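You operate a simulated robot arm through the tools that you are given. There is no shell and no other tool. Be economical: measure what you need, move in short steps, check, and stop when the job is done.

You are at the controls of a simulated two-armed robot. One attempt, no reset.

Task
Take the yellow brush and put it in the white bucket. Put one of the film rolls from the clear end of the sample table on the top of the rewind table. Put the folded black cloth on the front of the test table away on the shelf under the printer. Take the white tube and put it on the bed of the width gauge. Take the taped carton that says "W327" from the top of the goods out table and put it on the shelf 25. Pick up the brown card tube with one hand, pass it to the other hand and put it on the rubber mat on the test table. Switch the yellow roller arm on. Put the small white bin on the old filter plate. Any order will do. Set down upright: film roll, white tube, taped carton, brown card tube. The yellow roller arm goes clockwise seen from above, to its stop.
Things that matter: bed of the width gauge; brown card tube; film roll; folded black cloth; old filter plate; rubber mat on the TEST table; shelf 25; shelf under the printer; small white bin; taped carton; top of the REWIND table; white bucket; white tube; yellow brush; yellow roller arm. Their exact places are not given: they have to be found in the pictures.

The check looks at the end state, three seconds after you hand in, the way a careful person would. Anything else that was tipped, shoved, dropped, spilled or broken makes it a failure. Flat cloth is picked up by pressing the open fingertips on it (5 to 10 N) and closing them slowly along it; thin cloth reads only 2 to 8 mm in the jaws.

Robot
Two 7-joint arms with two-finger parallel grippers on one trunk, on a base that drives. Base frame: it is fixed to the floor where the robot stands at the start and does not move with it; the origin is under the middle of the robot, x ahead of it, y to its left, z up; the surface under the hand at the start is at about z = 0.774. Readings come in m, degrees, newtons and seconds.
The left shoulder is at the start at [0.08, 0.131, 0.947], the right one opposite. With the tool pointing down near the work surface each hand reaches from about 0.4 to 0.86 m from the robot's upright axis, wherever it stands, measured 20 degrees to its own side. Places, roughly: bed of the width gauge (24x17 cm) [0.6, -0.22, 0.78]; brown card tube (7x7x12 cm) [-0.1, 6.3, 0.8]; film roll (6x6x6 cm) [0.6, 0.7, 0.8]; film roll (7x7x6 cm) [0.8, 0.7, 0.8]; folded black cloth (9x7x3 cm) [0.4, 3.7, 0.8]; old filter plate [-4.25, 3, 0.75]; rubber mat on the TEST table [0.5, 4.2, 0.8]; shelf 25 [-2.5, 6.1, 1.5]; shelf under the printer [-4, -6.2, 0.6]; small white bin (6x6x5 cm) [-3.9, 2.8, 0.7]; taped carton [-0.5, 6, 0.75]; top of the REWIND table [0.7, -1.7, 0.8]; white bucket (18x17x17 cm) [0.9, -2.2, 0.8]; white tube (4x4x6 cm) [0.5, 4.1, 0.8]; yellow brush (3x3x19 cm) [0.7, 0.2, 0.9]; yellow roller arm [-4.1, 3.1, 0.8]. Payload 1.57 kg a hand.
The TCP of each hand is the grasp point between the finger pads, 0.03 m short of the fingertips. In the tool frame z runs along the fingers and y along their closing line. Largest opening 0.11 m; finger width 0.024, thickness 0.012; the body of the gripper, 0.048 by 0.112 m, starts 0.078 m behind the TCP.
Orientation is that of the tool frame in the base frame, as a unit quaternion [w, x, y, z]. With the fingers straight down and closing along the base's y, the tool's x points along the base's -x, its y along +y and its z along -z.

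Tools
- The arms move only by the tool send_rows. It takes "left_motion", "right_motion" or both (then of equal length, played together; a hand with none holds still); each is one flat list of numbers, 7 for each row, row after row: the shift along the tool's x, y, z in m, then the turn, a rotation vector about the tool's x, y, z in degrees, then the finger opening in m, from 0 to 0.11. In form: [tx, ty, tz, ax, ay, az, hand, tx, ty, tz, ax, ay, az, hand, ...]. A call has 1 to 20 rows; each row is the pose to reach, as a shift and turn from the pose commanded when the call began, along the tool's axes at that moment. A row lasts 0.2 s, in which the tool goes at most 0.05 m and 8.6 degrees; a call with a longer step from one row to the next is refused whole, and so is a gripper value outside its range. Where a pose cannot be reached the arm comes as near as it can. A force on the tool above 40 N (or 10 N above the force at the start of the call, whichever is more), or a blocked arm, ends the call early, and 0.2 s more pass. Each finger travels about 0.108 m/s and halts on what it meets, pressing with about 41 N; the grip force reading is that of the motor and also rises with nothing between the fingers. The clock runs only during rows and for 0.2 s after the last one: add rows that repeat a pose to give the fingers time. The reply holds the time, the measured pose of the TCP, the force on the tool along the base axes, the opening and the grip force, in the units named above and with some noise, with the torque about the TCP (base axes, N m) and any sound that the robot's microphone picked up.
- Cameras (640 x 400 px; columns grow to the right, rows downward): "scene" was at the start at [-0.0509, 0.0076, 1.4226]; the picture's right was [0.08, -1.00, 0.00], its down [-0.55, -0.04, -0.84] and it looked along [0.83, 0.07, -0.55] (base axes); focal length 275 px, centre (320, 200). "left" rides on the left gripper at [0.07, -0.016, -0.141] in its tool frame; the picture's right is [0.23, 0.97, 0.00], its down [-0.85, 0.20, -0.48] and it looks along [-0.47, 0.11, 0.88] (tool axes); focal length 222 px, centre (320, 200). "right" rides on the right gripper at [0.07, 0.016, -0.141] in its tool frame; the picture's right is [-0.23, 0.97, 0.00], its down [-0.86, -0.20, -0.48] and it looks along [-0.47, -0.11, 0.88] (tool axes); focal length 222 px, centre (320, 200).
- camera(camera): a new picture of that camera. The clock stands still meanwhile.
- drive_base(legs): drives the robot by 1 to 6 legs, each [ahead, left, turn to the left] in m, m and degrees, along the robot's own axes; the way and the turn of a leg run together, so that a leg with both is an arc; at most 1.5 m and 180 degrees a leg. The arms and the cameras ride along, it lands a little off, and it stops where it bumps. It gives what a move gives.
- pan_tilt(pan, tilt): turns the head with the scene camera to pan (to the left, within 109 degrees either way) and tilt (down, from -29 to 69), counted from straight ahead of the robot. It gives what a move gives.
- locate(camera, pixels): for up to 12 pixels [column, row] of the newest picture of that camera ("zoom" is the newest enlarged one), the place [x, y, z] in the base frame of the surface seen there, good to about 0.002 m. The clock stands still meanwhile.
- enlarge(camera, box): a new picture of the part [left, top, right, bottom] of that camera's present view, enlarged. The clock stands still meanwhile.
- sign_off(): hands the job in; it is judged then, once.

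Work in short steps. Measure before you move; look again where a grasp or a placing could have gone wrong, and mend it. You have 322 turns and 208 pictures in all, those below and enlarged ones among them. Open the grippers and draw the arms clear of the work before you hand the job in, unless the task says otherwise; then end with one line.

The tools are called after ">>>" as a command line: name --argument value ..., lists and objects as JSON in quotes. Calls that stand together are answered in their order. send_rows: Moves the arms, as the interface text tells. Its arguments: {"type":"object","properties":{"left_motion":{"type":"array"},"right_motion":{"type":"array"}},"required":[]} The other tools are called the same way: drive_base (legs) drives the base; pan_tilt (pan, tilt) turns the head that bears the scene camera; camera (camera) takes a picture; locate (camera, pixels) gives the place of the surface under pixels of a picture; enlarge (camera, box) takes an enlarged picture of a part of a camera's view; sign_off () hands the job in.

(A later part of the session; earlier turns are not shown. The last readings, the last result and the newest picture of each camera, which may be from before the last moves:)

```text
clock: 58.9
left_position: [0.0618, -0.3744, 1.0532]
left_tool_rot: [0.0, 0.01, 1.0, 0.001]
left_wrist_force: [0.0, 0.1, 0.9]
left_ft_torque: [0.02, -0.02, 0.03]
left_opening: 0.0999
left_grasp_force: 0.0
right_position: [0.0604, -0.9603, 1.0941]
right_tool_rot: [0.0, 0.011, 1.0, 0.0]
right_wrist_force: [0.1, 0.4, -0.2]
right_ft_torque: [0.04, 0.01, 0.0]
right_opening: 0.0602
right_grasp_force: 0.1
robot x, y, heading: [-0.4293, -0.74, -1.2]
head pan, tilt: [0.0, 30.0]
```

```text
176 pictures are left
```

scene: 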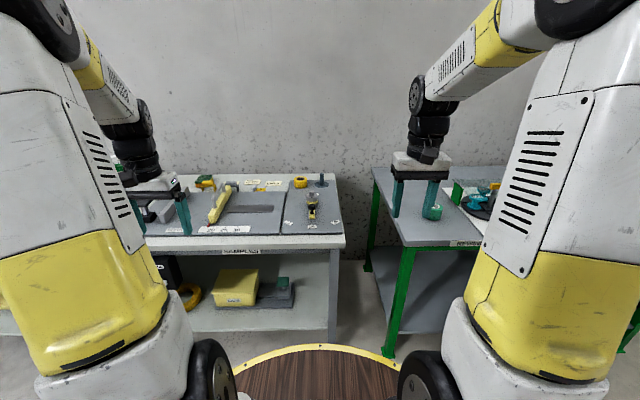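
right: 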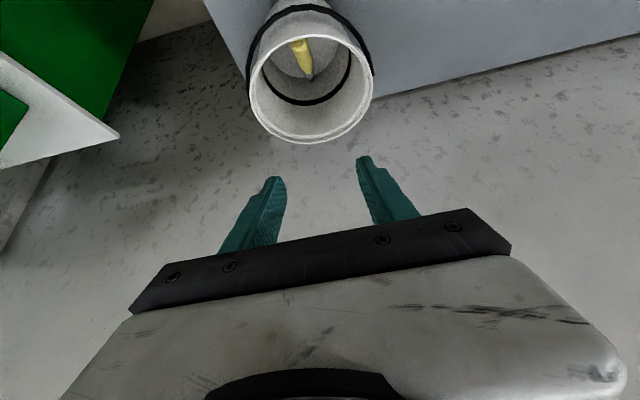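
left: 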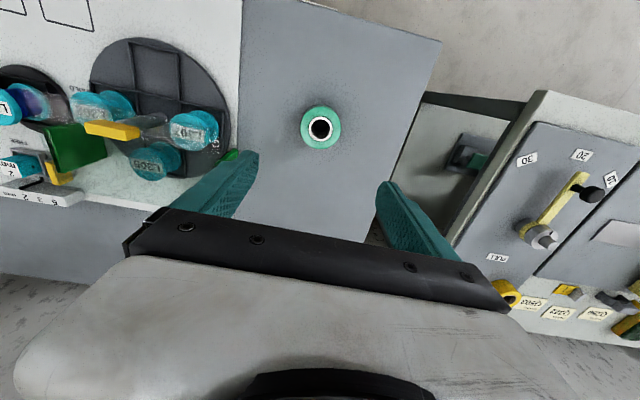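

Leg was slightly too long; I resend with shorter legs.

>>> drive_base --legs '[[0, 1.48, 1.2], [0, 1.48, 0], [0, 1.48, 0]]'

>>> camera --camera "scene"

```text
clock: 80.0
left_position: [0.058, 4.0524, 1.0536]
left_tool_rot: [0.0, 0.001, 1.0, 0.0]
left_wrist_force: [-0.7, -0.9, 1.0]
left_ft_torque: [0.03, -0.02, -0.05]
left_opening: 0.0998
left_grasp_force: 0.2
right_position: [0.0679, 3.4653, 1.0938]
right_tool_rot: [0.001, 0.002, 1.0, -0.001]
right_wrist_force: [-0.5, 0.7, 0.7]
right_ft_torque: [-0.01, -0.01, 0.01]
right_opening: 0.0601
right_grasp_force: 0.0
robot x, y, heading: [-0.4293, 3.6788, -0.1]
head pan, tilt: [0.0, 30.0]
```

```text
175 pictures are left
```

scene: 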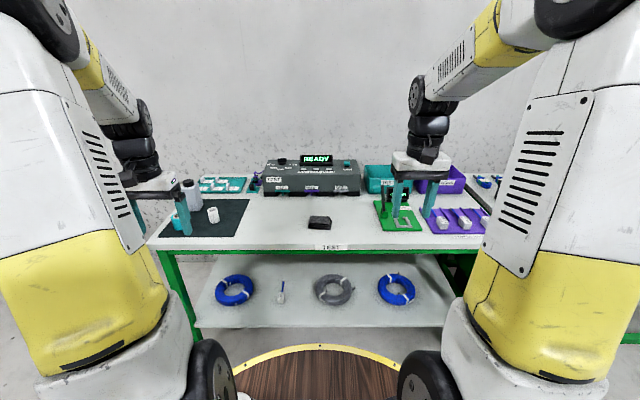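

The folded cloth is at (320,221), the mat at (215,217) with the white tube. I enlarge both.

>>> enlarge --camera "scene" --box '[150, 160, 270, 250]'

>>> enlarge --camera "scene" --box '[270, 180, 430, 260]'

>>> locate --camera "scene" --pixels '[[213, 215], [213, 209], [213, 221], [190, 195], [190, 185], [320, 218], [311, 222], [331, 222], [320, 229], [165, 235], [248, 200], [320, 235]]'

```text
4.44 times, centred on (210, 205) of scene
```

zoom: 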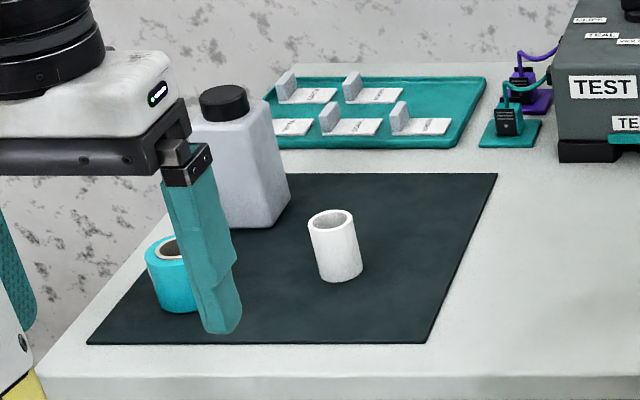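

```text
4.00 times, centred on (350, 220) of scene
```

zoom: 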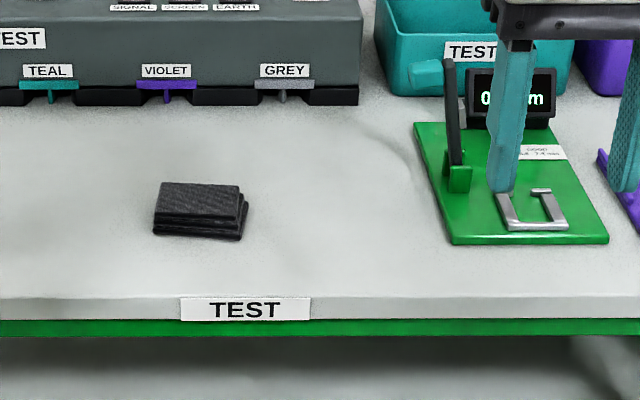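

```text
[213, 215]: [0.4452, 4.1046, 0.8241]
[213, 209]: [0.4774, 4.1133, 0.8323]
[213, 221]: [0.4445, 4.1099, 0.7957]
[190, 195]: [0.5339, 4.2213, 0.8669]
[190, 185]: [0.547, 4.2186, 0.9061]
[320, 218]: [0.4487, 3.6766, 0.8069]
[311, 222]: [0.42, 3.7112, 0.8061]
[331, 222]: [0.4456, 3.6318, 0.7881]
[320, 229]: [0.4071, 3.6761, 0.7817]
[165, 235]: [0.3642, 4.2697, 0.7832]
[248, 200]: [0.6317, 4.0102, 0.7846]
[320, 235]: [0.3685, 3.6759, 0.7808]
```

I look toward the printer shelf from here (bearing about -110°) to choose the cloth grasp attitude.

>>> pan_tilt --pan -109 --tilt 5

>>> camera --camera "scene"

```text
clock: 81.9
left_position: [0.0584, 4.052, 1.0533]
left_tool_rot: [0.001, 0.001, 1.0, -0.001]
left_wrist_force: [0.5, 0.8, 0.2]
left_ft_torque: [0.01, 0.02, 0.01]
left_opening: 0.1001
left_grasp_force: 0.1
right_position: [0.0672, 3.4667, 1.0948]
right_tool_rot: [-0.001, 0.002, 1.0, 0.0]
right_wrist_force: [0.1, 0.9, -0.1]
right_ft_torque: [0.0, -0.03, 0.0]
right_opening: 0.06
right_grasp_force: 0.0
robot x, y, heading: [-0.4306, 3.6813, 0.0]
head pan, tilt: [-108.9, 5.0]
```

```text
172 pictures are left
```

scene: 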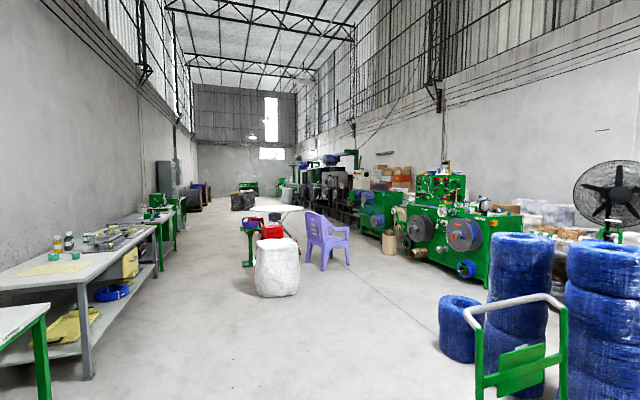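

>>> enlarge --camera "scene" --box '[280, 150, 400, 250]'

>>> locate --camera "scene" --pixels '[[330, 180], [350, 180], [380, 210], [345, 215], [310, 200], [400, 250], [320, 220], [302, 190]]'

```text
4.00 times, centred on (340, 200) of scene
```

zoom: 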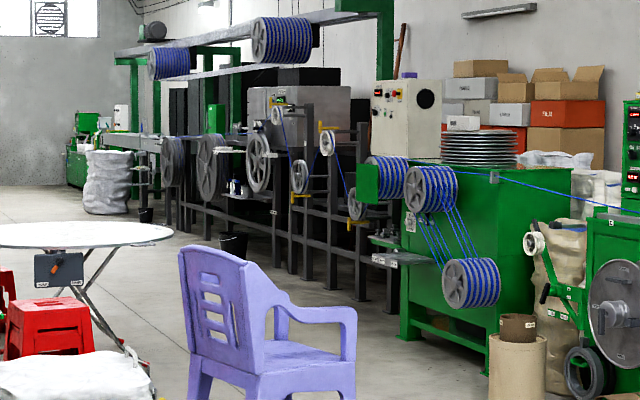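

```text
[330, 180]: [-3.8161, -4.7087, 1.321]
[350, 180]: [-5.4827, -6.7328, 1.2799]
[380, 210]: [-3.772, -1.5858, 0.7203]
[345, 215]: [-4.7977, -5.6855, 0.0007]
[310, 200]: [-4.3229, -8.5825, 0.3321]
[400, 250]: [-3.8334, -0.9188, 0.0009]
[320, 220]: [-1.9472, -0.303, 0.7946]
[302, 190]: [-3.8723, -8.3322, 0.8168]
```

Shelf is on the line of machines facing +x. I'll grasp the cloth with a forward-pitched hand so it can go flat onto a shelf; first drive to (−0.1, 3.88).

>>> drive_base --legs '[[0, 0.2, 0], [0.33, 0, 0]]'

>>> pan_tilt --pan 5 --tilt 42

>>> camera --camera "scene"

>>> camera --camera "right"

>>> camera --camera "left"

```text
clock: 85.2
left_position: [0.3928, 4.2433, 1.0525]
left_tool_rot: [0.001, 0.007, 1.0, 0.0]
left_wrist_force: [-0.1, 0.2, -0.1]
left_ft_torque: [-0.03, -0.01, -0.03]
left_opening: 0.1001
left_grasp_force: 0.0
right_position: [0.3957, 3.6572, 1.0951]
right_tool_rot: [0.0, 0.007, 1.0, 0.0]
right_wrist_force: [-0.2, -1.0, -0.1]
right_ft_torque: [0.01, 0.02, 0.02]
right_opening: 0.06
right_grasp_force: 0.1
robot x, y, heading: [-0.0972, 3.8752, -0.8]
head pan, tilt: [-108.9, 5.0]
```

```text
clock: 87.2
left_position: [0.3945, 4.2429, 1.0535]
left_tool_rot: [-0.001, 0.007, 1.0, 0.0]
left_wrist_force: [-0.4, -1.1, -0.4]
left_ft_torque: [0.01, 0.0, 0.02]
left_opening: 0.1
left_grasp_force: 0.0
right_position: [0.3966, 3.656, 1.0947]
right_tool_rot: [0.001, 0.007, 1.0, -0.001]
right_wrist_force: [0.3, 0.1, 0.0]
right_ft_torque: [0.0, 0.02, -0.02]
right_opening: 0.0598
right_grasp_force: 0.0
robot x, y, heading: [-0.09, 3.8819, -0.8]
head pan, tilt: [5.0, 42.0]
```

```text
170 pictures are left
```

scene: 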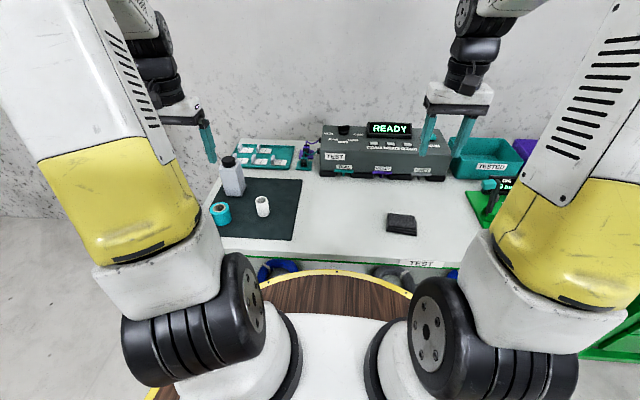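

```text
169 pictures are left
```

right: 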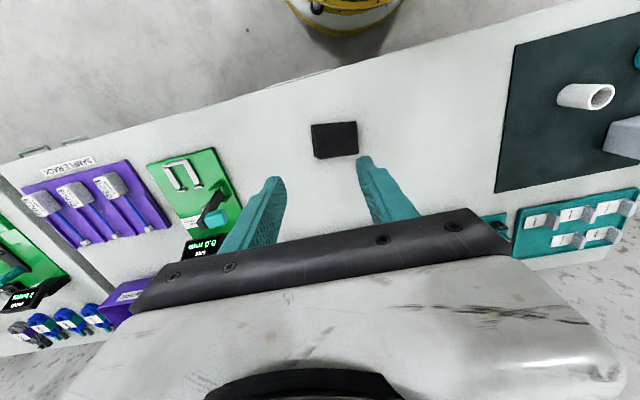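

```text
168 pictures are left
```

left: 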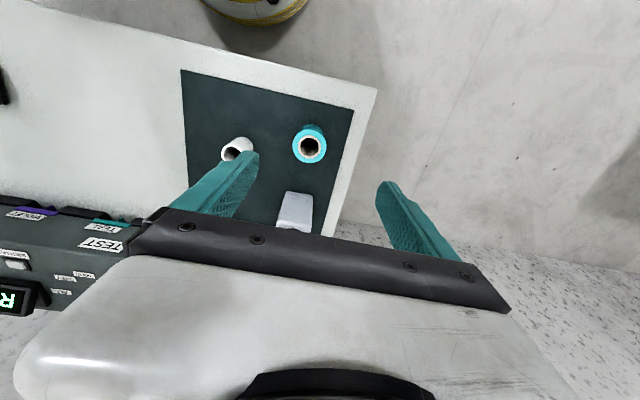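

I enlarge and locate cloth corners and the tube's rim.

>>> enlarge --camera "scene" --box '[370, 200, 450, 250]'

>>> locate --camera "zoom" --pixels '[[150, 130], [340, 150], [340, 200], [140, 180], [245, 160], [350, 268], [135, 245], [245, 265]]'

>>> enlarge --camera "scene" --box '[200, 180, 290, 240]'

```text
8.00 times, centred on (410, 225) of scene
```

zoom: 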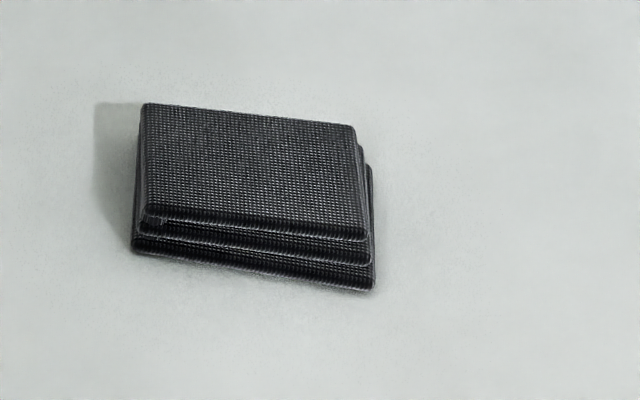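

```text
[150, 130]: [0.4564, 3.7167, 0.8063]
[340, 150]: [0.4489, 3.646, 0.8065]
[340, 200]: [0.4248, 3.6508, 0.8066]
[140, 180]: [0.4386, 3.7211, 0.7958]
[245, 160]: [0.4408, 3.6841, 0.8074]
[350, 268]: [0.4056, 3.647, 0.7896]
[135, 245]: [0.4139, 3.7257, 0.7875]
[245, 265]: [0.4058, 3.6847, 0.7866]
```

```text
6.67 times, centred on (245, 210) of scene
```

zoom: 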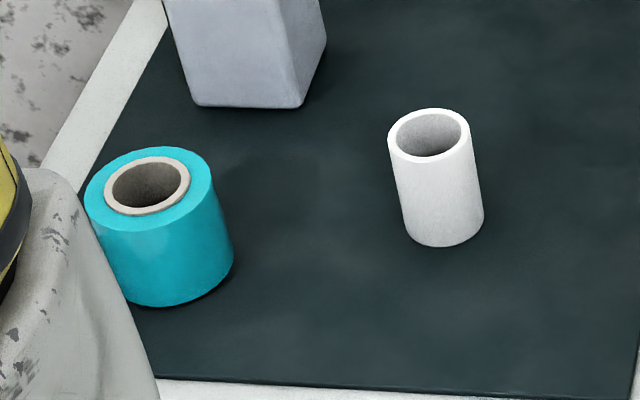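

The cloth is a neat 3-layer stack centred about (0.437, 3.682), turned ~-6°. I yaw the right hand 5° and pitch it 60° forward, lowering to hover.

>>> send_rows --right_motion '[0, 0.026, 0.03, 0, 0, 5, 0.11, 0, 0.026, 0.06, 0, 0, 5, 0.11]'

>>> send_rows --right_motion '[0, 0, 0.01, 0, -7.5, 0, 0.11, -0.005, 0, 0.02, 0, -15, 0, 0.11, -0.01, 0, 0.04, 0, -22.5, 0, 0.11, -0.015, 0, 0.06, 0, -30, 0, 0.11, -0.02, 0, 0.08, 0, -37.5, 0, 0.11, -0.025, 0, 0.1, 0, -45, 0, 0.11, -0.03, 0, 0.12, 0, -52.5, 0, 0.11, -0.03, 0, 0.14, 0, -60, 0, 0.11, -0.03, 0, 0.14, 0, -60, 0, 0.11]'

>>> camera --camera "right"

>>> camera --camera "scene"

```text
clock: 87.8
left_position: [0.3937, 4.2429, 1.0537]
left_tool_rot: [0.0, 0.006, 1.0, -0.001]
left_wrist_force: [-0.2, 0.0, 0.8]
left_ft_torque: [-0.04, -0.03, -0.02]
left_opening: 0.1
left_grasp_force: 0.1
right_position: [0.3956, 3.6832, 1.0329]
right_tool_rot: [0.001, 0.05, 0.999, 0.0]
right_wrist_force: [-1.2, 0.0, 0.4]
right_ft_torque: [0.03, -0.01, 0.01]
right_opening: 0.1101
right_grasp_force: 0.0
robot x, y, heading: [-0.0964, 3.8747, -1.2]
head pan, tilt: [5.0, 42.0]
```

```text
clock: 89.8
left_position: [0.393, 4.2423, 1.0534]
left_tool_rot: [0.0, 0.006, 1.0, 0.0]
left_wrist_force: [0.2, 0.5, 0.4]
left_ft_torque: [-0.02, 0.04, -0.01]
left_opening: 0.1
left_grasp_force: 0.0
right_position: [0.4641, 3.6748, 0.883]
right_tool_rot: [0.5, 0.043, 0.865, -0.025]
right_wrist_force: [0.1, -0.4, -0.4]
right_ft_torque: [0.02, -0.03, -0.01]
right_opening: 0.11
right_grasp_force: 0.0
right hand out of reach, approached as far as the arm can: row 6, 7, 8, 9
robot x, y, heading: [-0.0935, 3.8763, -0.9]
head pan, tilt: [5.0, 42.0]
```

```text
165 pictures are left
```

right: 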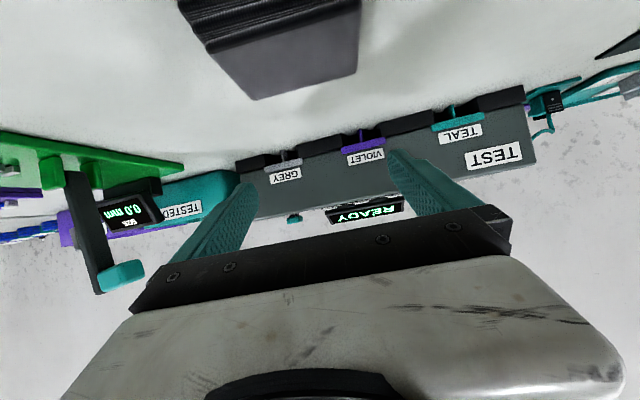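

```text
164 pictures are left
```

scene: 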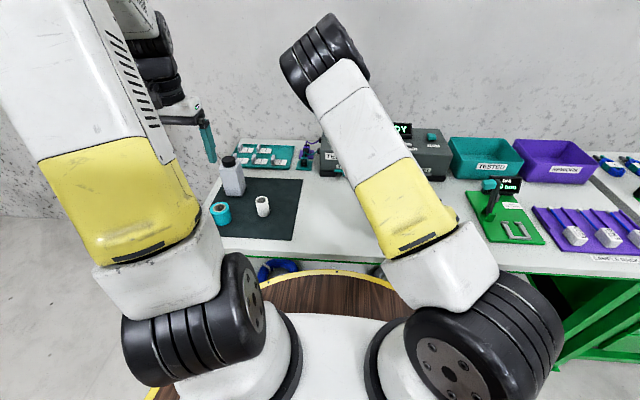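

Too near for this attitude (arm folded). I back the base 0.15 m, then check pose.

>>> drive_base --legs '[[-0.17, 0, 0.9]]'

>>> send_rows --right_motion '[0, 0, 0, 0, 0, 0, 0.11, 0, 0, 0, 0, 0, 0, 0.11]'

```text
clock: 91.2
left_position: [0.214, 4.2515, 1.0537]
left_tool_rot: [0.0, -0.001, 1.0, 0.0]
left_wrist_force: [0.2, -0.8, -1.3]
left_ft_torque: [0.01, 0.01, 0.01]
left_opening: 0.0999
left_grasp_force: 0.1
right_position: [0.2952, 3.6859, 0.8837]
right_tool_rot: [0.499, 0.037, 0.865, -0.021]
right_wrist_force: [-0.3, 0.0, 0.3]
right_ft_torque: [0.02, 0.0, -0.03]
right_opening: 0.1097
right_grasp_force: 0.0
robot x, y, heading: [-0.2693, 3.8759, -0.1]
head pan, tilt: [5.0, 42.0]
```

```text
clock: 91.8
left_position: [0.2151, 4.2515, 1.0523]
left_tool_rot: [0.0, 0.0, 1.0, -0.001]
left_wrist_force: [-0.4, 0.6, 0.4]
left_ft_torque: [0.0, 0.0, -0.03]
left_opening: 0.1
left_grasp_force: 0.1
right_position: [0.2957, 3.6854, 0.8845]
right_tool_rot: [0.5, 0.036, 0.865, -0.021]
right_wrist_force: [0.2, -0.4, 0.3]
right_ft_torque: [-0.01, 0.03, 0.0]
right_opening: 0.11
right_grasp_force: 0.1
robot x, y, heading: [-0.2726, 3.8779, 0.2]
head pan, tilt: [5.0, 42.0]
```

Reset at the measured pose. I move to hover over the cloth at (0.428, 3.682, 0.86).

>>> send_rows --right_motion '[-0.0148, 0.003, 0.042, 0, 0, 0, 0.11, -0.03, 0.005, 0.084, 0, 0, 0, 0.11, -0.0445, 0.008, 0.126, 0, 0, 0, 0.11, -0.0445, 0.008, 0.126, 0, 0, 0, 0.11]'

>>> camera --camera "right"

>>> camera --camera "scene"

```text
clock: 92.8
left_position: [0.2148, 4.2519, 1.0538]
left_tool_rot: [0.0, -0.001, 1.0, 0.0]
left_wrist_force: [-0.2, 0.3, 0.5]
left_ft_torque: [-0.04, -0.01, 0.02]
left_opening: 0.1001
left_grasp_force: 0.2
right_position: [0.4255, 3.6796, 0.8614]
right_tool_rot: [0.499, 0.037, 0.865, -0.021]
right_wrist_force: [0.7, -0.1, 0.4]
right_ft_torque: [0.0, 0.0, -0.02]
right_opening: 0.11
right_grasp_force: 0.1
robot x, y, heading: [-0.2673, 3.8756, 0.4]
head pan, tilt: [5.0, 42.0]
```

```text
163 pictures are left
```

right: 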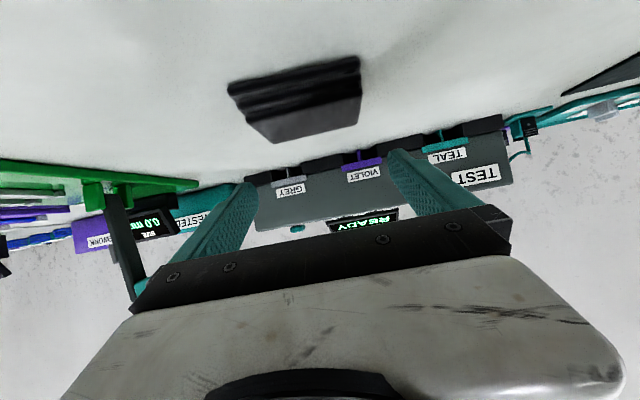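

```text
162 pictures are left
```

scene: 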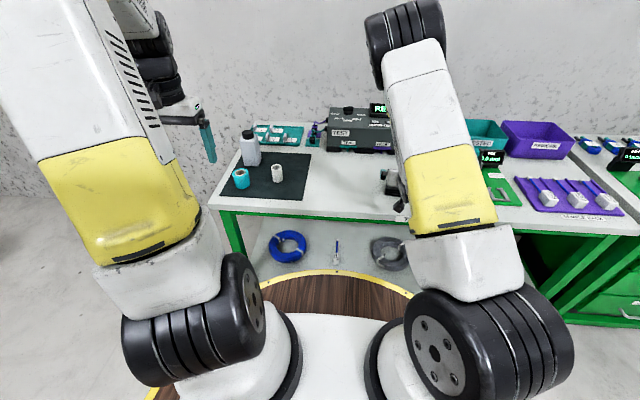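

>>> locate --camera "right" --pixels '[[275, 138], [357, 122], [240, 110], [359, 85], [232, 84], [356, 62], [300, 130], [300, 108]]'

```text
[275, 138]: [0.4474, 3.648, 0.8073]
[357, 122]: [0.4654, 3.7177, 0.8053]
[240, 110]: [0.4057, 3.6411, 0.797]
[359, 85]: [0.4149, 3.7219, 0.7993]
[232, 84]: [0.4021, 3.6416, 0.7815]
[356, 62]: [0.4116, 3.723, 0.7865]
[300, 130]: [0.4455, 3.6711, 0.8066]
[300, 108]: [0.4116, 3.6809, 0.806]
```

Cloth spans y 3.641–3.723. I descend to z 0.811 and close slowly across it.

>>> send_rows --right_motion '[0.0143, 0.002, 0.009, 0, 0, 0, 0.11, 0.0286, 0.004, 0.0178, 0, 0, 0, 0.11, 0.0429, 0.004, 0.0266, 0, 0, 0, 0.11, 0.0429, 0.004, 0.0266, 0, 0, 0, 0.1, 0.0429, 0.004, 0.0266, 0, 0, 0, 0.09, 0.0429, 0.004, 0.0266, 0, 0, 0, 0.085, 0.0429, 0.004, 0.0266, 0, 0, 0, 0.08, 0.0429, 0.004, 0.0266, 0, 0, 0, 0.075, 0.0429, 0.004, 0.0266, 0, 0, 0, 0.07]'

>>> camera --camera "right"

```text
clock: 94.8
left_position: [0.2144, 4.2513, 1.0529]
left_tool_rot: [0.0, -0.001, 1.0, 0.0]
left_wrist_force: [-0.1, 0.6, 0.0]
left_ft_torque: [0.0, 0.03, 0.02]
left_opening: 0.0999
left_grasp_force: 0.0
right_position: [0.4281, 3.6867, 0.8086]
right_tool_rot: [0.5, 0.036, 0.865, -0.021]
right_wrist_force: [-0.6, 0.6, -0.2]
right_ft_torque: [-0.01, 0.01, 0.01]
right_opening: 0.089
right_grasp_force: 41.1
robot x, y, heading: [-0.2712, 3.8784, 0.2]
head pan, tilt: [5.0, 42.0]
```

```text
161 pictures are left
```

right: 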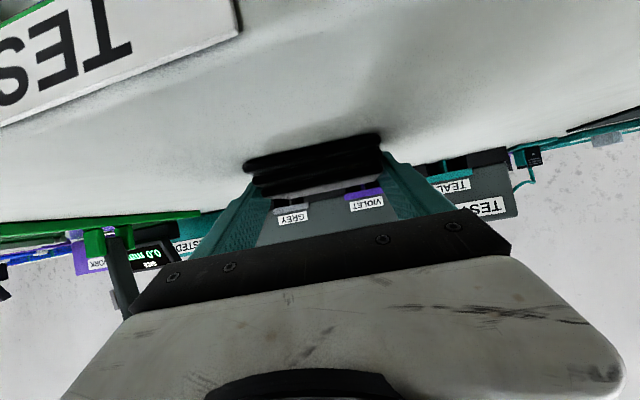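

It grips firmly at 0.089 m. I lift 8 cm and look.

>>> send_rows --right_motion '[-0.017, 0, -0.01, 0, 0, 0, 0.07, -0.035, 0, -0.02, 0, 0, 0, 0.07, -0.052, 0, -0.03, 0, 0, 0, 0.07, -0.07, 0, -0.04, 0, 0, 0, 0.07, -0.07, 0, -0.04, 0, 0, 0, 0.07]'

>>> camera --camera "right"

```text
clock: 96.0
left_position: [0.2144, 4.2526, 1.0544]
left_tool_rot: [0.0, 0.0, 1.0, 0.0]
left_wrist_force: [0.1, 0.4, 0.6]
left_ft_torque: [0.01, 0.0, 0.02]
left_opening: 0.0997
left_grasp_force: 0.0
right_position: [0.4283, 3.6864, 0.8883]
right_tool_rot: [0.499, 0.037, 0.866, -0.022]
right_wrist_force: [0.3, -0.5, -0.2]
right_ft_torque: [0.0, -0.03, 0.0]
right_opening: 0.089
right_grasp_force: 40.7
robot x, y, heading: [-0.2696, 3.8779, 0.1]
head pan, tilt: [5.0, 42.0]
```

```text
160 pictures are left
```

right: 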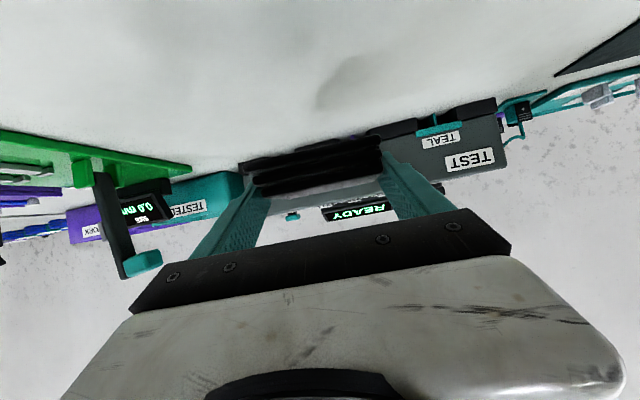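

Cloth is up. Now the white tube: enlarge and locate its rim.

>>> enlarge --camera "scene" --box '[230, 140, 310, 200]'

```text
6.67 times, centred on (270, 170) of scene
```

zoom: 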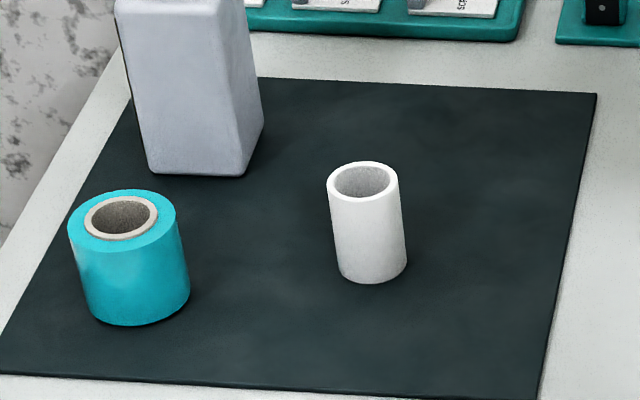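

>>> locate --camera "zoom" --pixels '[[330, 182], [362, 163], [397, 183], [364, 199], [372, 270], [450, 300], [178, 170], [122, 225], [128, 315], [262, 120], [540, 395], [590, 100]]'

```text
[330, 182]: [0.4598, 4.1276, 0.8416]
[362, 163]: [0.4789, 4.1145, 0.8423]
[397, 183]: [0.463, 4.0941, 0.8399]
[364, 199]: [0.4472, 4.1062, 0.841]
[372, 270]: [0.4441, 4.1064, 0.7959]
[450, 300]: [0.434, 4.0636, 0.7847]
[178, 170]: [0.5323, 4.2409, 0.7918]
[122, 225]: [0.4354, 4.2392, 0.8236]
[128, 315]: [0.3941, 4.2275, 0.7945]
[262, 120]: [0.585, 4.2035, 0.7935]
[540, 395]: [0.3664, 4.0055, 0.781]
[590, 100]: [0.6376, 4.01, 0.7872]
```

Tube centre (0.4625, 4.1105), top z 0.8415. The left hand moves above it while the right raises the cloth.

>>> send_rows --left_motion '[-0.036, -0.02, 0, 0, 0, 0, 0.08, -0.072, -0.04, 0, 0, 0, 0, 0.08, -0.108, -0.061, 0, 0, 0, 0, 0.08, -0.144, -0.082, 0, 0, 0, 0, 0.08, -0.18, -0.103, 0, 0, 0, 0, 0.08, -0.215, -0.123, 0, 0, 0, 0, 0.08, -0.248, -0.142, 0.02, 0, 0, 0, 0.08, -0.248, -0.142, 0.06, 0, 0, 0, 0.08, -0.248, -0.142, 0.1, 0, 0, 0, 0.08, -0.248, -0.142, 0.1, 0, 0, 0, 0.08]' --right_motion '[-0.017, 0, -0.02, 0, 0, 0, 0.07, -0.034, 0, -0.04, 0, 0, 0, 0.07, -0.05, 0, -0.06, 0, 0, 0, 0.07, -0.07, 0, -0.08, 0, 0, 0, 0.07, -0.087, 0, -0.1, 0, 0, 0, 0.07, -0.087, 0, -0.1, 0, 0, 0, 0.07, -0.087, 0, -0.1, 0, 0, 0, 0.07, -0.087, 0, -0.1, 0, 0, 0, 0.07, -0.087, 0, -0.1, 0, 0, 0, 0.07, -0.087, 0, -0.1, 0, 0, 0, 0.07]'

>>> camera --camera "left"

```text
clock: 98.2
left_position: [0.4613, 4.1072, 0.9525]
left_tool_rot: [-0.001, -0.003, 1.0, 0.0]
left_wrist_force: [-0.3, -0.6, 0.3]
left_ft_torque: [-0.02, 0.01, 0.01]
left_opening: 0.08
left_grasp_force: 0.0
right_position: [0.386, 3.6909, 1.0157]
right_tool_rot: [0.499, 0.037, 0.865, -0.021]
right_wrist_force: [-0.1, 0.1, 0.0]
right_ft_torque: [-0.01, 0.02, 0.01]
right_opening: 0.0889
right_grasp_force: 41.1
robot x, y, heading: [-0.2726, 3.8766, 0.2]
head pan, tilt: [5.0, 42.0]
```

```text
158 pictures are left
```

left: 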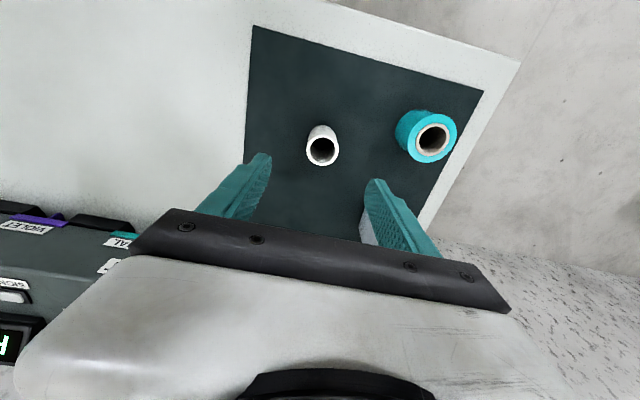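

Tube centred. I descend to z 0.82 and close.

>>> send_rows --left_motion '[0, 0.003, 0.04, 0, 0, 0, 0.08, 0, 0.003, 0.08, 0, 0, 0, 0.08, 0, 0.003, 0.11, 0, 0, 0, 0.08, 0, 0.003, 0.1325, 0, 0, 0, 0.08, 0, 0.003, 0.1325, 0, 0, 0, 0.08, 0, 0.003, 0.1325, 0, 0, 0, 0.06, 0, 0.003, 0.1325, 0, 0, 0, 0.04, 0, 0.003, 0.1325, 0, 0, 0, 0.02, 0, 0.003, 0.1325, 0, 0, 0, 0.02, 0, 0.003, 0.1125, 0, 0, 0, 0.02, 0, 0.003, 0.08, 0, 0, 0, 0.02, 0, 0.003, 0.04, 0, 0, 0, 0.02, 0, 0.003, 0, 0, 0, 0, 0.02, 0, 0.003, -0.04, 0, 0, 0, 0.02, 0, 0.003, -0.08, 0, 0, 0, 0.02]'

>>> camera --camera "left"

```text
clock: 101.4
left_position: [0.462, 4.1118, 1.0326]
left_tool_rot: [0.0, 0.0, 1.0, 0.0]
left_wrist_force: [1.0, 0.9, -1.1]
left_ft_torque: [0.01, -0.01, -0.02]
left_opening: 0.0345
left_grasp_force: 41.1
right_position: [0.3862, 3.6905, 1.0158]
right_tool_rot: [0.5, 0.037, 0.865, -0.021]
right_wrist_force: [0.7, -0.6, -0.8]
right_ft_torque: [-0.02, -0.05, 0.01]
right_opening: 0.0889
right_grasp_force: 41.0
robot x, y, heading: [-0.268, 3.8758, 0.2]
head pan, tilt: [5.0, 42.0]
```

```text
157 pictures are left
```

left: 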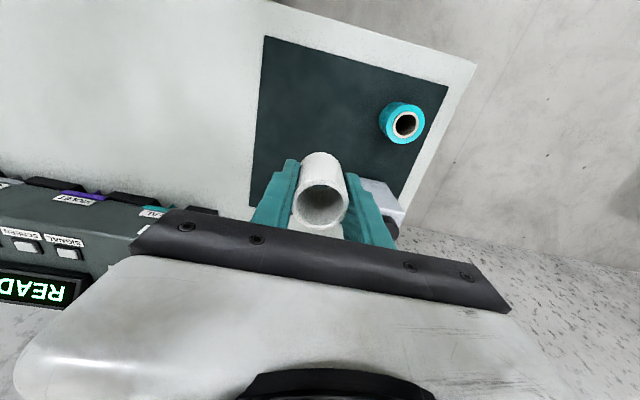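

Tube held. I draw the left hand in and drive right to the width gauge.

>>> send_rows --left_motion '[0.04, 0, -0.01, 0, 0, 0, 0.02, 0.08, 0, -0.02, 0, 0, 0, 0.02, 0.12, 0.02, -0.02, 0, 0, 0, 0.02, 0.15, 0.04, -0.02, 0, 0, 0, 0.02, 0.15, 0.06, -0.02, 0, 0, 0, 0.02]'

>>> drive_base --legs '[[-0.12, 0, 0], [0, -1.48, 0], [0, -1.48, 0], [0, -1.35, 0]]'

>>> camera --camera "scene"

```text
clock: 102.6
left_position: [0.3109, 4.173, 1.0523]
left_tool_rot: [0.0, 0.0, 1.0, 0.0]
left_wrist_force: [0.6, -1.5, -0.7]
left_ft_torque: [0.0, 0.03, 0.0]
left_opening: 0.0342
left_grasp_force: 41.1
right_position: [0.3871, 3.6908, 1.0151]
right_tool_rot: [0.499, 0.037, 0.866, -0.021]
right_wrist_force: [-0.2, 0.7, -0.8]
right_ft_torque: [-0.02, -0.01, 0.04]
right_opening: 0.0891
right_grasp_force: 41.1
robot x, y, heading: [-0.2687, 3.8783, 0.1]
head pan, tilt: [5.0, 42.0]
```

```text
clock: 124.1
left_position: [0.1704, -0.1517, 1.0527]
left_tool_rot: [0.001, 0.009, 1.0, 0.0]
left_wrist_force: [0.6, 0.8, -0.7]
left_ft_torque: [-0.03, 0.0, 0.0]
left_opening: 0.0341
left_grasp_force: 40.6
right_position: [0.2334, -0.6337, 1.0139]
right_tool_rot: [0.499, 0.045, 0.865, -0.026]
right_wrist_force: [-0.1, -0.8, -0.4]
right_ft_torque: [-0.01, 0.0, -0.01]
right_opening: 0.0888
right_grasp_force: 41.0
robot x, y, heading: [-0.4169, -0.4339, -0.9]
head pan, tilt: [5.0, 42.0]
```

```text
156 pictures are left
```

scene: 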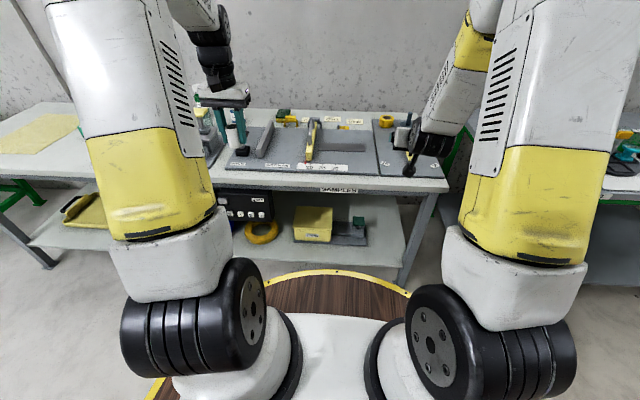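

I drive forward 0.33 and look at the gauge.

>>> drive_base --legs '[[0.34, 0, 0.9]]'

>>> pan_tilt --pan 10 --tilt 45

>>> camera --camera "scene"

>>> camera --camera "left"

```text
clock: 126.3
left_position: [0.5063, -0.1459, 1.053]
left_tool_rot: [0.0, 0.001, 1.0, 0.0]
left_wrist_force: [-0.9, 0.6, -0.3]
left_ft_torque: [0.04, -0.01, -0.02]
left_opening: 0.0342
left_grasp_force: 40.6
right_position: [0.578, -0.627, 1.0144]
right_tool_rot: [0.5, 0.039, 0.865, -0.022]
right_wrist_force: [-0.4, 0.1, -0.6]
right_ft_torque: [-0.02, 0.0, 0.0]
right_opening: 0.089
right_grasp_force: 41.0
robot x, y, heading: [-0.0756, -0.4368, -0.1]
head pan, tilt: [5.0, 42.0]
```

```text
clock: 127.0
left_position: [0.5056, -0.1457, 1.0527]
left_tool_rot: [0.0, 0.001, 1.0, 0.0]
left_wrist_force: [-0.2, 0.3, -1.0]
left_ft_torque: [-0.01, 0.01, 0.0]
left_opening: 0.0342
left_grasp_force: 41.5
right_position: [0.5786, -0.6279, 1.0139]
right_tool_rot: [0.499, 0.038, 0.865, -0.022]
right_wrist_force: [-0.3, 0.4, -1.3]
right_ft_torque: [-0.01, 0.02, -0.01]
right_opening: 0.0888
right_grasp_force: 41.2
robot x, y, heading: [-0.0772, -0.4369, -0.1]
head pan, tilt: [10.0, 45.0]
```

```text
155 pictures are left
```

scene: 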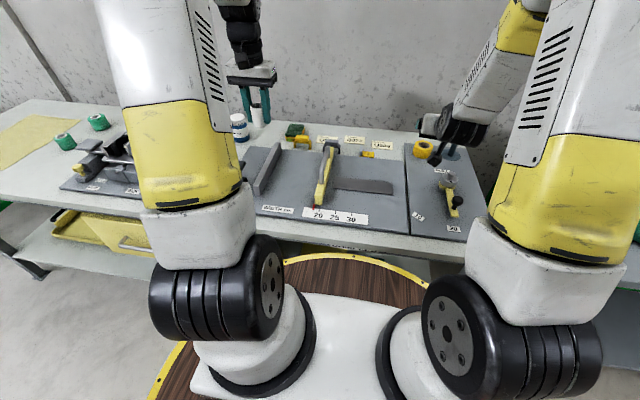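

```text
154 pictures are left
```

left: 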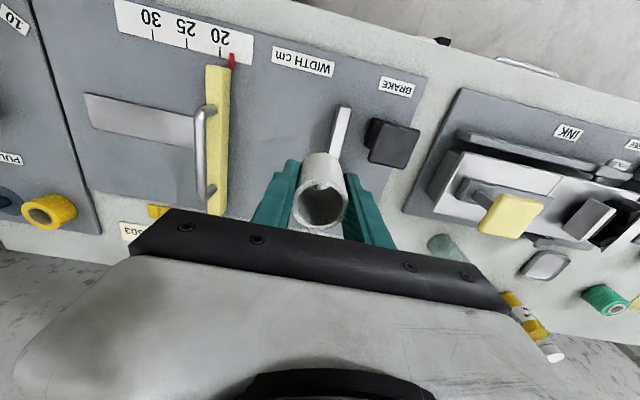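

I locate the fence, the yellow slide and the bed between them.

>>> locate --camera "left" --pixels '[[340, 115], [332, 150], [228, 100], [222, 180], [270, 130], [290, 75], [215, 200], [206, 140], [260, 190]]'

>>> locate --camera "scene" --pixels '[[290, 190], [300, 170], [265, 180], [262, 190], [322, 190], [326, 165], [275, 155]]'

```text
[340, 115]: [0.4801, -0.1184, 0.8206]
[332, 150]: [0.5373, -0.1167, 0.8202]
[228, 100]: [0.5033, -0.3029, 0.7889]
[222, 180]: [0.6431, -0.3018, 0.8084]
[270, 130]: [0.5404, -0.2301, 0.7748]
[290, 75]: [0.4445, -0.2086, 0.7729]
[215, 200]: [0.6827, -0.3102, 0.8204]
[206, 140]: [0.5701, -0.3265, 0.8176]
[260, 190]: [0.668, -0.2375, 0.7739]
```

```text
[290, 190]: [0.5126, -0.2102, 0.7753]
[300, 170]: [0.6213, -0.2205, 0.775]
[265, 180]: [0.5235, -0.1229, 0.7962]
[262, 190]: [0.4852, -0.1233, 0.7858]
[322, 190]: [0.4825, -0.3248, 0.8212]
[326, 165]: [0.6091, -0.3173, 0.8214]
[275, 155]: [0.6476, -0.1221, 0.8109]
```

Bed is z 0.7745, y from -0.30 to -0.125. I lower the tube to (0.58, -0.213), TCP 0.812.

>>> send_rows --left_motion '[-0.03, -0.03, 0, 0, 0, 0, 0.02, -0.06, -0.06, 0.01, 0, 0, 0, 0.02, -0.074, -0.067, 0.05, 0, 0, 0, 0.02, -0.074, -0.067, 0.09, 0, 0, 0, 0.02, -0.074, -0.067, 0.13, 0, 0, 0, 0.02, -0.074, -0.067, 0.17, 0, 0, 0, 0.02, -0.074, -0.067, 0.21, 0, 0, 0, 0.02, -0.074, -0.067, 0.23, 0, 0, 0, 0.02, -0.074, -0.067, 0.2405, 0, 0, 0, 0.02, -0.074, -0.067, 0.2405, 0, 0, 0, 0.02]'

>>> camera --camera "left"

```text
clock: 129.2
left_position: [0.5783, -0.2141, 0.8115]
left_tool_rot: [0.0, 0.001, 1.0, 0.0]
left_wrist_force: [0.1, 0.1, 0.5]
left_ft_torque: [-0.02, 0.01, 0.03]
left_opening: 0.0342
left_grasp_force: 41.2
right_position: [0.5788, -0.6277, 1.0154]
right_tool_rot: [0.499, 0.038, 0.865, -0.022]
right_wrist_force: [0.3, 0.1, -0.2]
right_ft_torque: [-0.03, 0.02, 0.0]
right_opening: 0.0888
right_grasp_force: 40.9
robot x, y, heading: [-0.0767, -0.4371, -0.0]
head pan, tilt: [10.0, 45.0]
```

```text
153 pictures are left
```

left: 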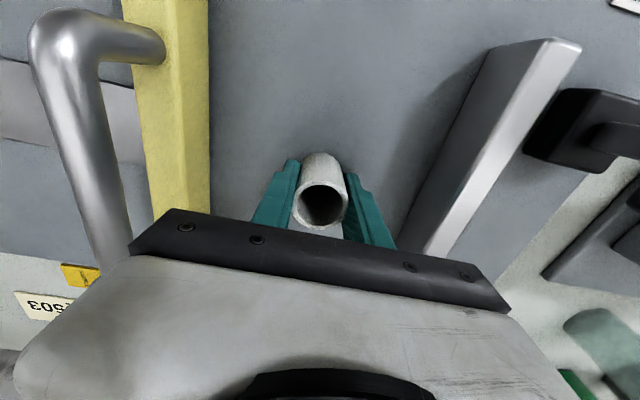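

>>> send_rows --left_motion '[0, 0, 0.0015, 0, 0, 0, 0.02, 0, 0, 0.003, 0, 0, 0, 0.02, 0, 0, 0.003, 0, 0, 0, 0.02]'

```text
clock: 130.0
left_position: [0.5805, -0.2142, 0.8111]
left_tool_rot: [0.001, 0.001, 1.0, 0.0]
left_wrist_force: [-9.1, -3.2, 32.5]
left_ft_torque: [-0.24, 0.36, -0.06]
left_opening: 0.0343
left_grasp_force: 40.9
right_position: [0.5784, -0.6292, 1.0144]
right_tool_rot: [0.5, 0.038, 0.865, -0.022]
right_wrist_force: [0.1, -0.5, -1.0]
right_ft_torque: [0.0, -0.02, -0.02]
right_opening: 0.0889
right_grasp_force: 41.0
robot x, y, heading: [-0.0742, -0.44, -0.4]
head pan, tilt: [10.0, 45.0]
```

Firm contact; I back off 2.5 mm, open to 0.065, and rise.

>>> send_rows --left_motion '[0, 0, -0.0025, 0, 0, 0, 0.02, 0, 0, -0.0025, 0, 0, 0, 0.035, 0, 0, -0.0025, 0, 0, 0, 0.05, 0, 0, -0.0025, 0, 0, 0, 0.065, 0, 0, -0.0025, 0, 0, 0, 0.065, 0, 0, -0.03, 0, 0, 0, 0.065, 0, 0, -0.07, 0, 0, 0, 0.065, 0, 0, -0.11, 0, 0, 0, 0.065, 0, 0, -0.15, 0, 0, 0, 0.065, 0, 0, -0.19, 0, 0, 0, 0.065, 0, 0, -0.23, 0, 0, 0, 0.065]'

>>> camera --camera "left"

```text
clock: 132.4
left_position: [0.5821, -0.2157, 1.0378]
left_tool_rot: [0.001, 0.002, 1.0, 0.0]
left_wrist_force: [0.4, 0.5, 0.4]
left_ft_torque: [0.02, 0.03, 0.0]
left_opening: 0.0649
left_grasp_force: 0.0
right_position: [0.5795, -0.6276, 1.0148]
right_tool_rot: [0.499, 0.039, 0.865, -0.022]
right_wrist_force: [1.6, 0.0, -0.4]
right_ft_torque: [0.0, -0.01, 0.0]
right_opening: 0.0888
right_grasp_force: 40.6
robot x, y, heading: [-0.0807, -0.4346, -0.1]
head pan, tilt: [10.0, 45.0]
```

```text
152 pictures are left
```

left: 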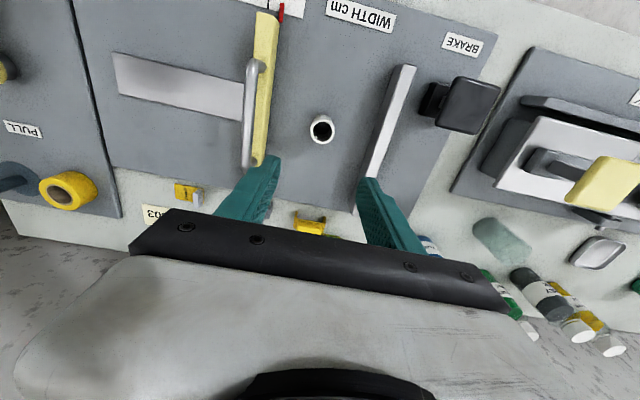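

The tube stands on the bed. I draw the left hand in, back off, and look right along the way to the printer.

>>> send_rows --left_motion '[0.04, 0.02, 0, 0, 0, 0, 0.065, 0.08, 0.04, 0, 0, 0, 0, 0.065, 0.12, 0.06, 0, 0, 0, 0, 0.065, 0.16, 0.07, 0, 0, 0, 0, 0.065]' --right_motion '[0, 0, -0.03, 0, 0, 0, 0.07, 0, 0, -0.06, 0, 0, 0, 0.07, 0, 0, -0.09, 0, 0, 0, 0.07, 0, 0, -0.1, 0, 0, 0, 0.07]'

>>> drive_base --legs '[[-0.45, 0, 0]]'

>>> pan_tilt --pan -109 --tilt 15

>>> camera --camera "scene"

```text
clock: 133.4
left_position: [0.4198, -0.1435, 1.039]
left_tool_rot: [0.0, 0.001, 1.0, 0.0]
left_wrist_force: [0.3, -0.2, -0.3]
left_ft_torque: [0.03, 0.05, -0.03]
left_opening: 0.065
left_grasp_force: 0.2
right_position: [0.4909, -0.6192, 1.0645]
right_tool_rot: [0.5, 0.039, 0.865, -0.022]
right_wrist_force: [-0.2, -0.5, -0.5]
right_ft_torque: [0.0, 0.0, 0.04]
right_opening: 0.0887
right_grasp_force: 40.8
robot x, y, heading: [-0.0749, -0.4345, -0.2]
head pan, tilt: [10.0, 45.0]
```

```text
clock: 136.1
left_position: [-0.0204, -0.1412, 1.0392]
left_tool_rot: [0.0, 0.001, 1.0, 0.0]
left_wrist_force: [0.5, 0.2, -0.1]
left_ft_torque: [-0.02, 0.04, -0.01]
left_opening: 0.065
left_grasp_force: 0.1
right_position: [0.05, -0.6188, 1.0633]
right_tool_rot: [0.5, 0.039, 0.865, -0.023]
right_wrist_force: [-1.0, 0.4, -0.3]
right_ft_torque: [0.0, 0.0, 0.02]
right_opening: 0.089
right_grasp_force: 41.1
robot x, y, heading: [-0.5198, -0.4354, -0.0]
head pan, tilt: [10.0, 45.0]
```

```text
clock: 138.1
left_position: [-0.0211, -0.1419, 1.0396]
left_tool_rot: [-0.001, 0.002, 1.0, 0.0]
left_wrist_force: [-0.4, -0.3, -0.2]
left_ft_torque: [0.03, 0.03, 0.03]
left_opening: 0.0652
left_grasp_force: 0.0
right_position: [0.0499, -0.6193, 1.0641]
right_tool_rot: [0.499, 0.039, 0.865, -0.022]
right_wrist_force: [-1.6, 0.4, -1.4]
right_ft_torque: [0.0, 0.0, 0.0]
right_opening: 0.089
right_grasp_force: 41.3
robot x, y, heading: [-0.5163, -0.4372, -0.7]
head pan, tilt: [-108.9, 15.0]
```

```text
151 pictures are left
```

scene: 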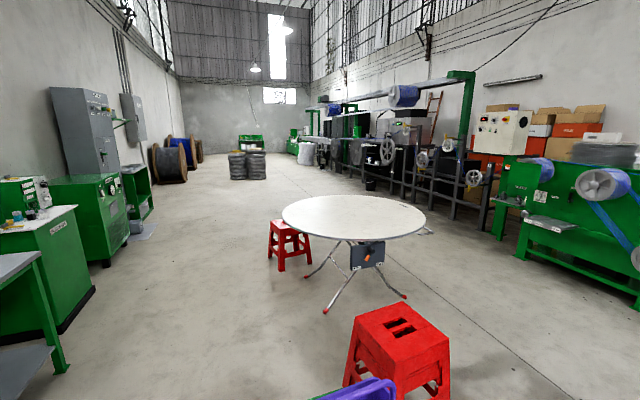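

>>> locate --camera "scene" --pixels '[[275, 270], [268, 225], [345, 395], [283, 215], [425, 220], [350, 330], [352, 200], [370, 188], [390, 200], [430, 205], [95, 290], [250, 180]]'

>>> enlarge --camera "scene" --box '[310, 90, 470, 220]'

```text
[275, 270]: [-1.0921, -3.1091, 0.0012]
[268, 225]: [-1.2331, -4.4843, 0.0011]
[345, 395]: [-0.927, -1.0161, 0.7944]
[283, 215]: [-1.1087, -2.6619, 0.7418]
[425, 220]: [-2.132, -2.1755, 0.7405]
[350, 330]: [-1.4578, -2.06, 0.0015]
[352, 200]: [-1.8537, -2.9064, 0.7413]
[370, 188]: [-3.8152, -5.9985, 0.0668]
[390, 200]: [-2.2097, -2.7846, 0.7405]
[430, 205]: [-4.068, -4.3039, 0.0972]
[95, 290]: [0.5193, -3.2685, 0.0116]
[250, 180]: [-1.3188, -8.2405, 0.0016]
```

```text
3.08 times, centred on (390, 155) of scene
```

zoom: 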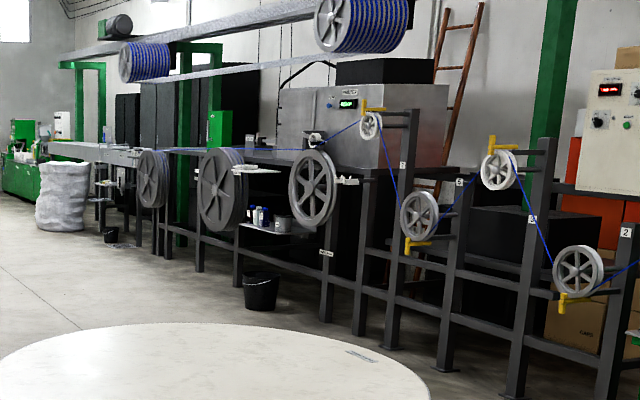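

Lane x≈-0.35 is clear between the chair (-0.93,-1.0), round table (x<-1.1) and the wall cabinets (x>0.5). I drive it to y≈-6.2.

>>> drive_base --legs '[[0.15, 0, 0.5], [0, -1.45, 0], [0, -1.45, 0], [0, -1.45, 0]]'

>>> camera --camera "scene"

```text
clock: 159.9
left_position: [0.0558, -4.5185, 1.0393]
left_tool_rot: [0.0, 0.018, 1.0, 0.0]
left_wrist_force: [0.2, -0.5, 0.4]
left_ft_torque: [-0.01, 0.0, 0.02]
left_opening: 0.065
left_grasp_force: 0.0
right_position: [0.1095, -4.9974, 1.0644]
right_tool_rot: [0.499, 0.055, 0.864, -0.032]
right_wrist_force: [0.1, 0.4, -0.5]
right_ft_torque: [-0.01, -0.01, 0.0]
right_opening: 0.0892
right_grasp_force: 40.8
robot x, y, heading: [-0.4536, -4.795, -2.1]
head pan, tilt: [-108.9, 15.0]
```

```text
149 pictures are left
```

scene: 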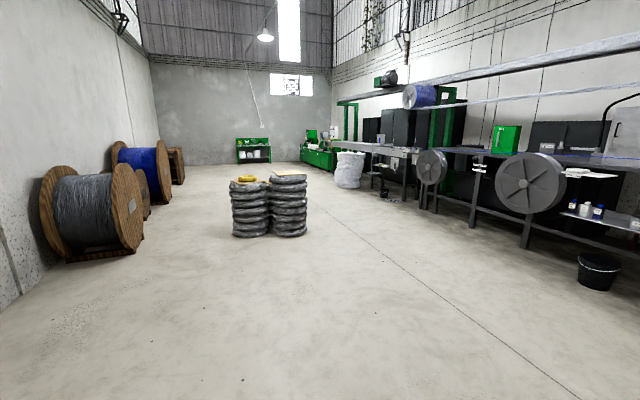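

Open space here. I turn around to face the machines.

>>> drive_base --legs '[[0, 0, -178]]'

>>> pan_tilt --pan 25 --tilt 12

>>> camera --camera "scene"

```text
clock: 167.7
left_position: [-0.9667, -5.0583, 1.0398]
left_tool_rot: [0.0, 1.0, -0.031, 0.0]
left_wrist_force: [0.4, -0.9, -0.3]
left_ft_torque: [-0.01, 0.01, -0.01]
left_opening: 0.0651
left_grasp_force: 0.0
right_position: [-1.0067, -4.5787, 1.0648]
right_tool_rot: [-0.038, 0.863, -0.066, -0.499]
right_wrist_force: [0.6, 0.2, -0.5]
right_ft_torque: [-0.02, 0.03, -0.01]
right_opening: 0.089
right_grasp_force: 40.9
robot x, y, heading: [-0.4516, -4.7956, 176.3]
head pan, tilt: [-108.9, 15.0]
```

```text
clock: 169.9
left_position: [-0.9659, -5.0599, 1.0401]
left_tool_rot: [0.001, 0.999, -0.032, 0.0]
left_wrist_force: [0.4, 0.2, -0.1]
left_ft_torque: [-0.02, -0.01, 0.01]
left_opening: 0.0649
left_grasp_force: 0.0
right_position: [-1.009, -4.5776, 1.0651]
right_tool_rot: [-0.038, 0.863, -0.065, -0.499]
right_wrist_force: [-0.2, -0.3, 0.2]
right_ft_torque: [0.01, 0.02, -0.04]
right_opening: 0.0891
right_grasp_force: 40.9
robot x, y, heading: [-0.4489, -4.7942, 176.3]
head pan, tilt: [25.0, 12.0]
```

```text
148 pictures are left
```

scene: 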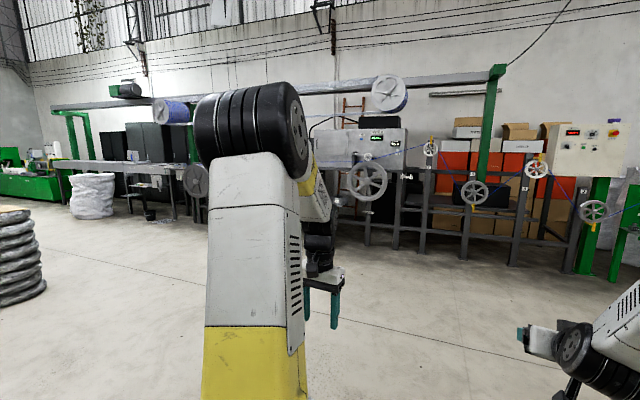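

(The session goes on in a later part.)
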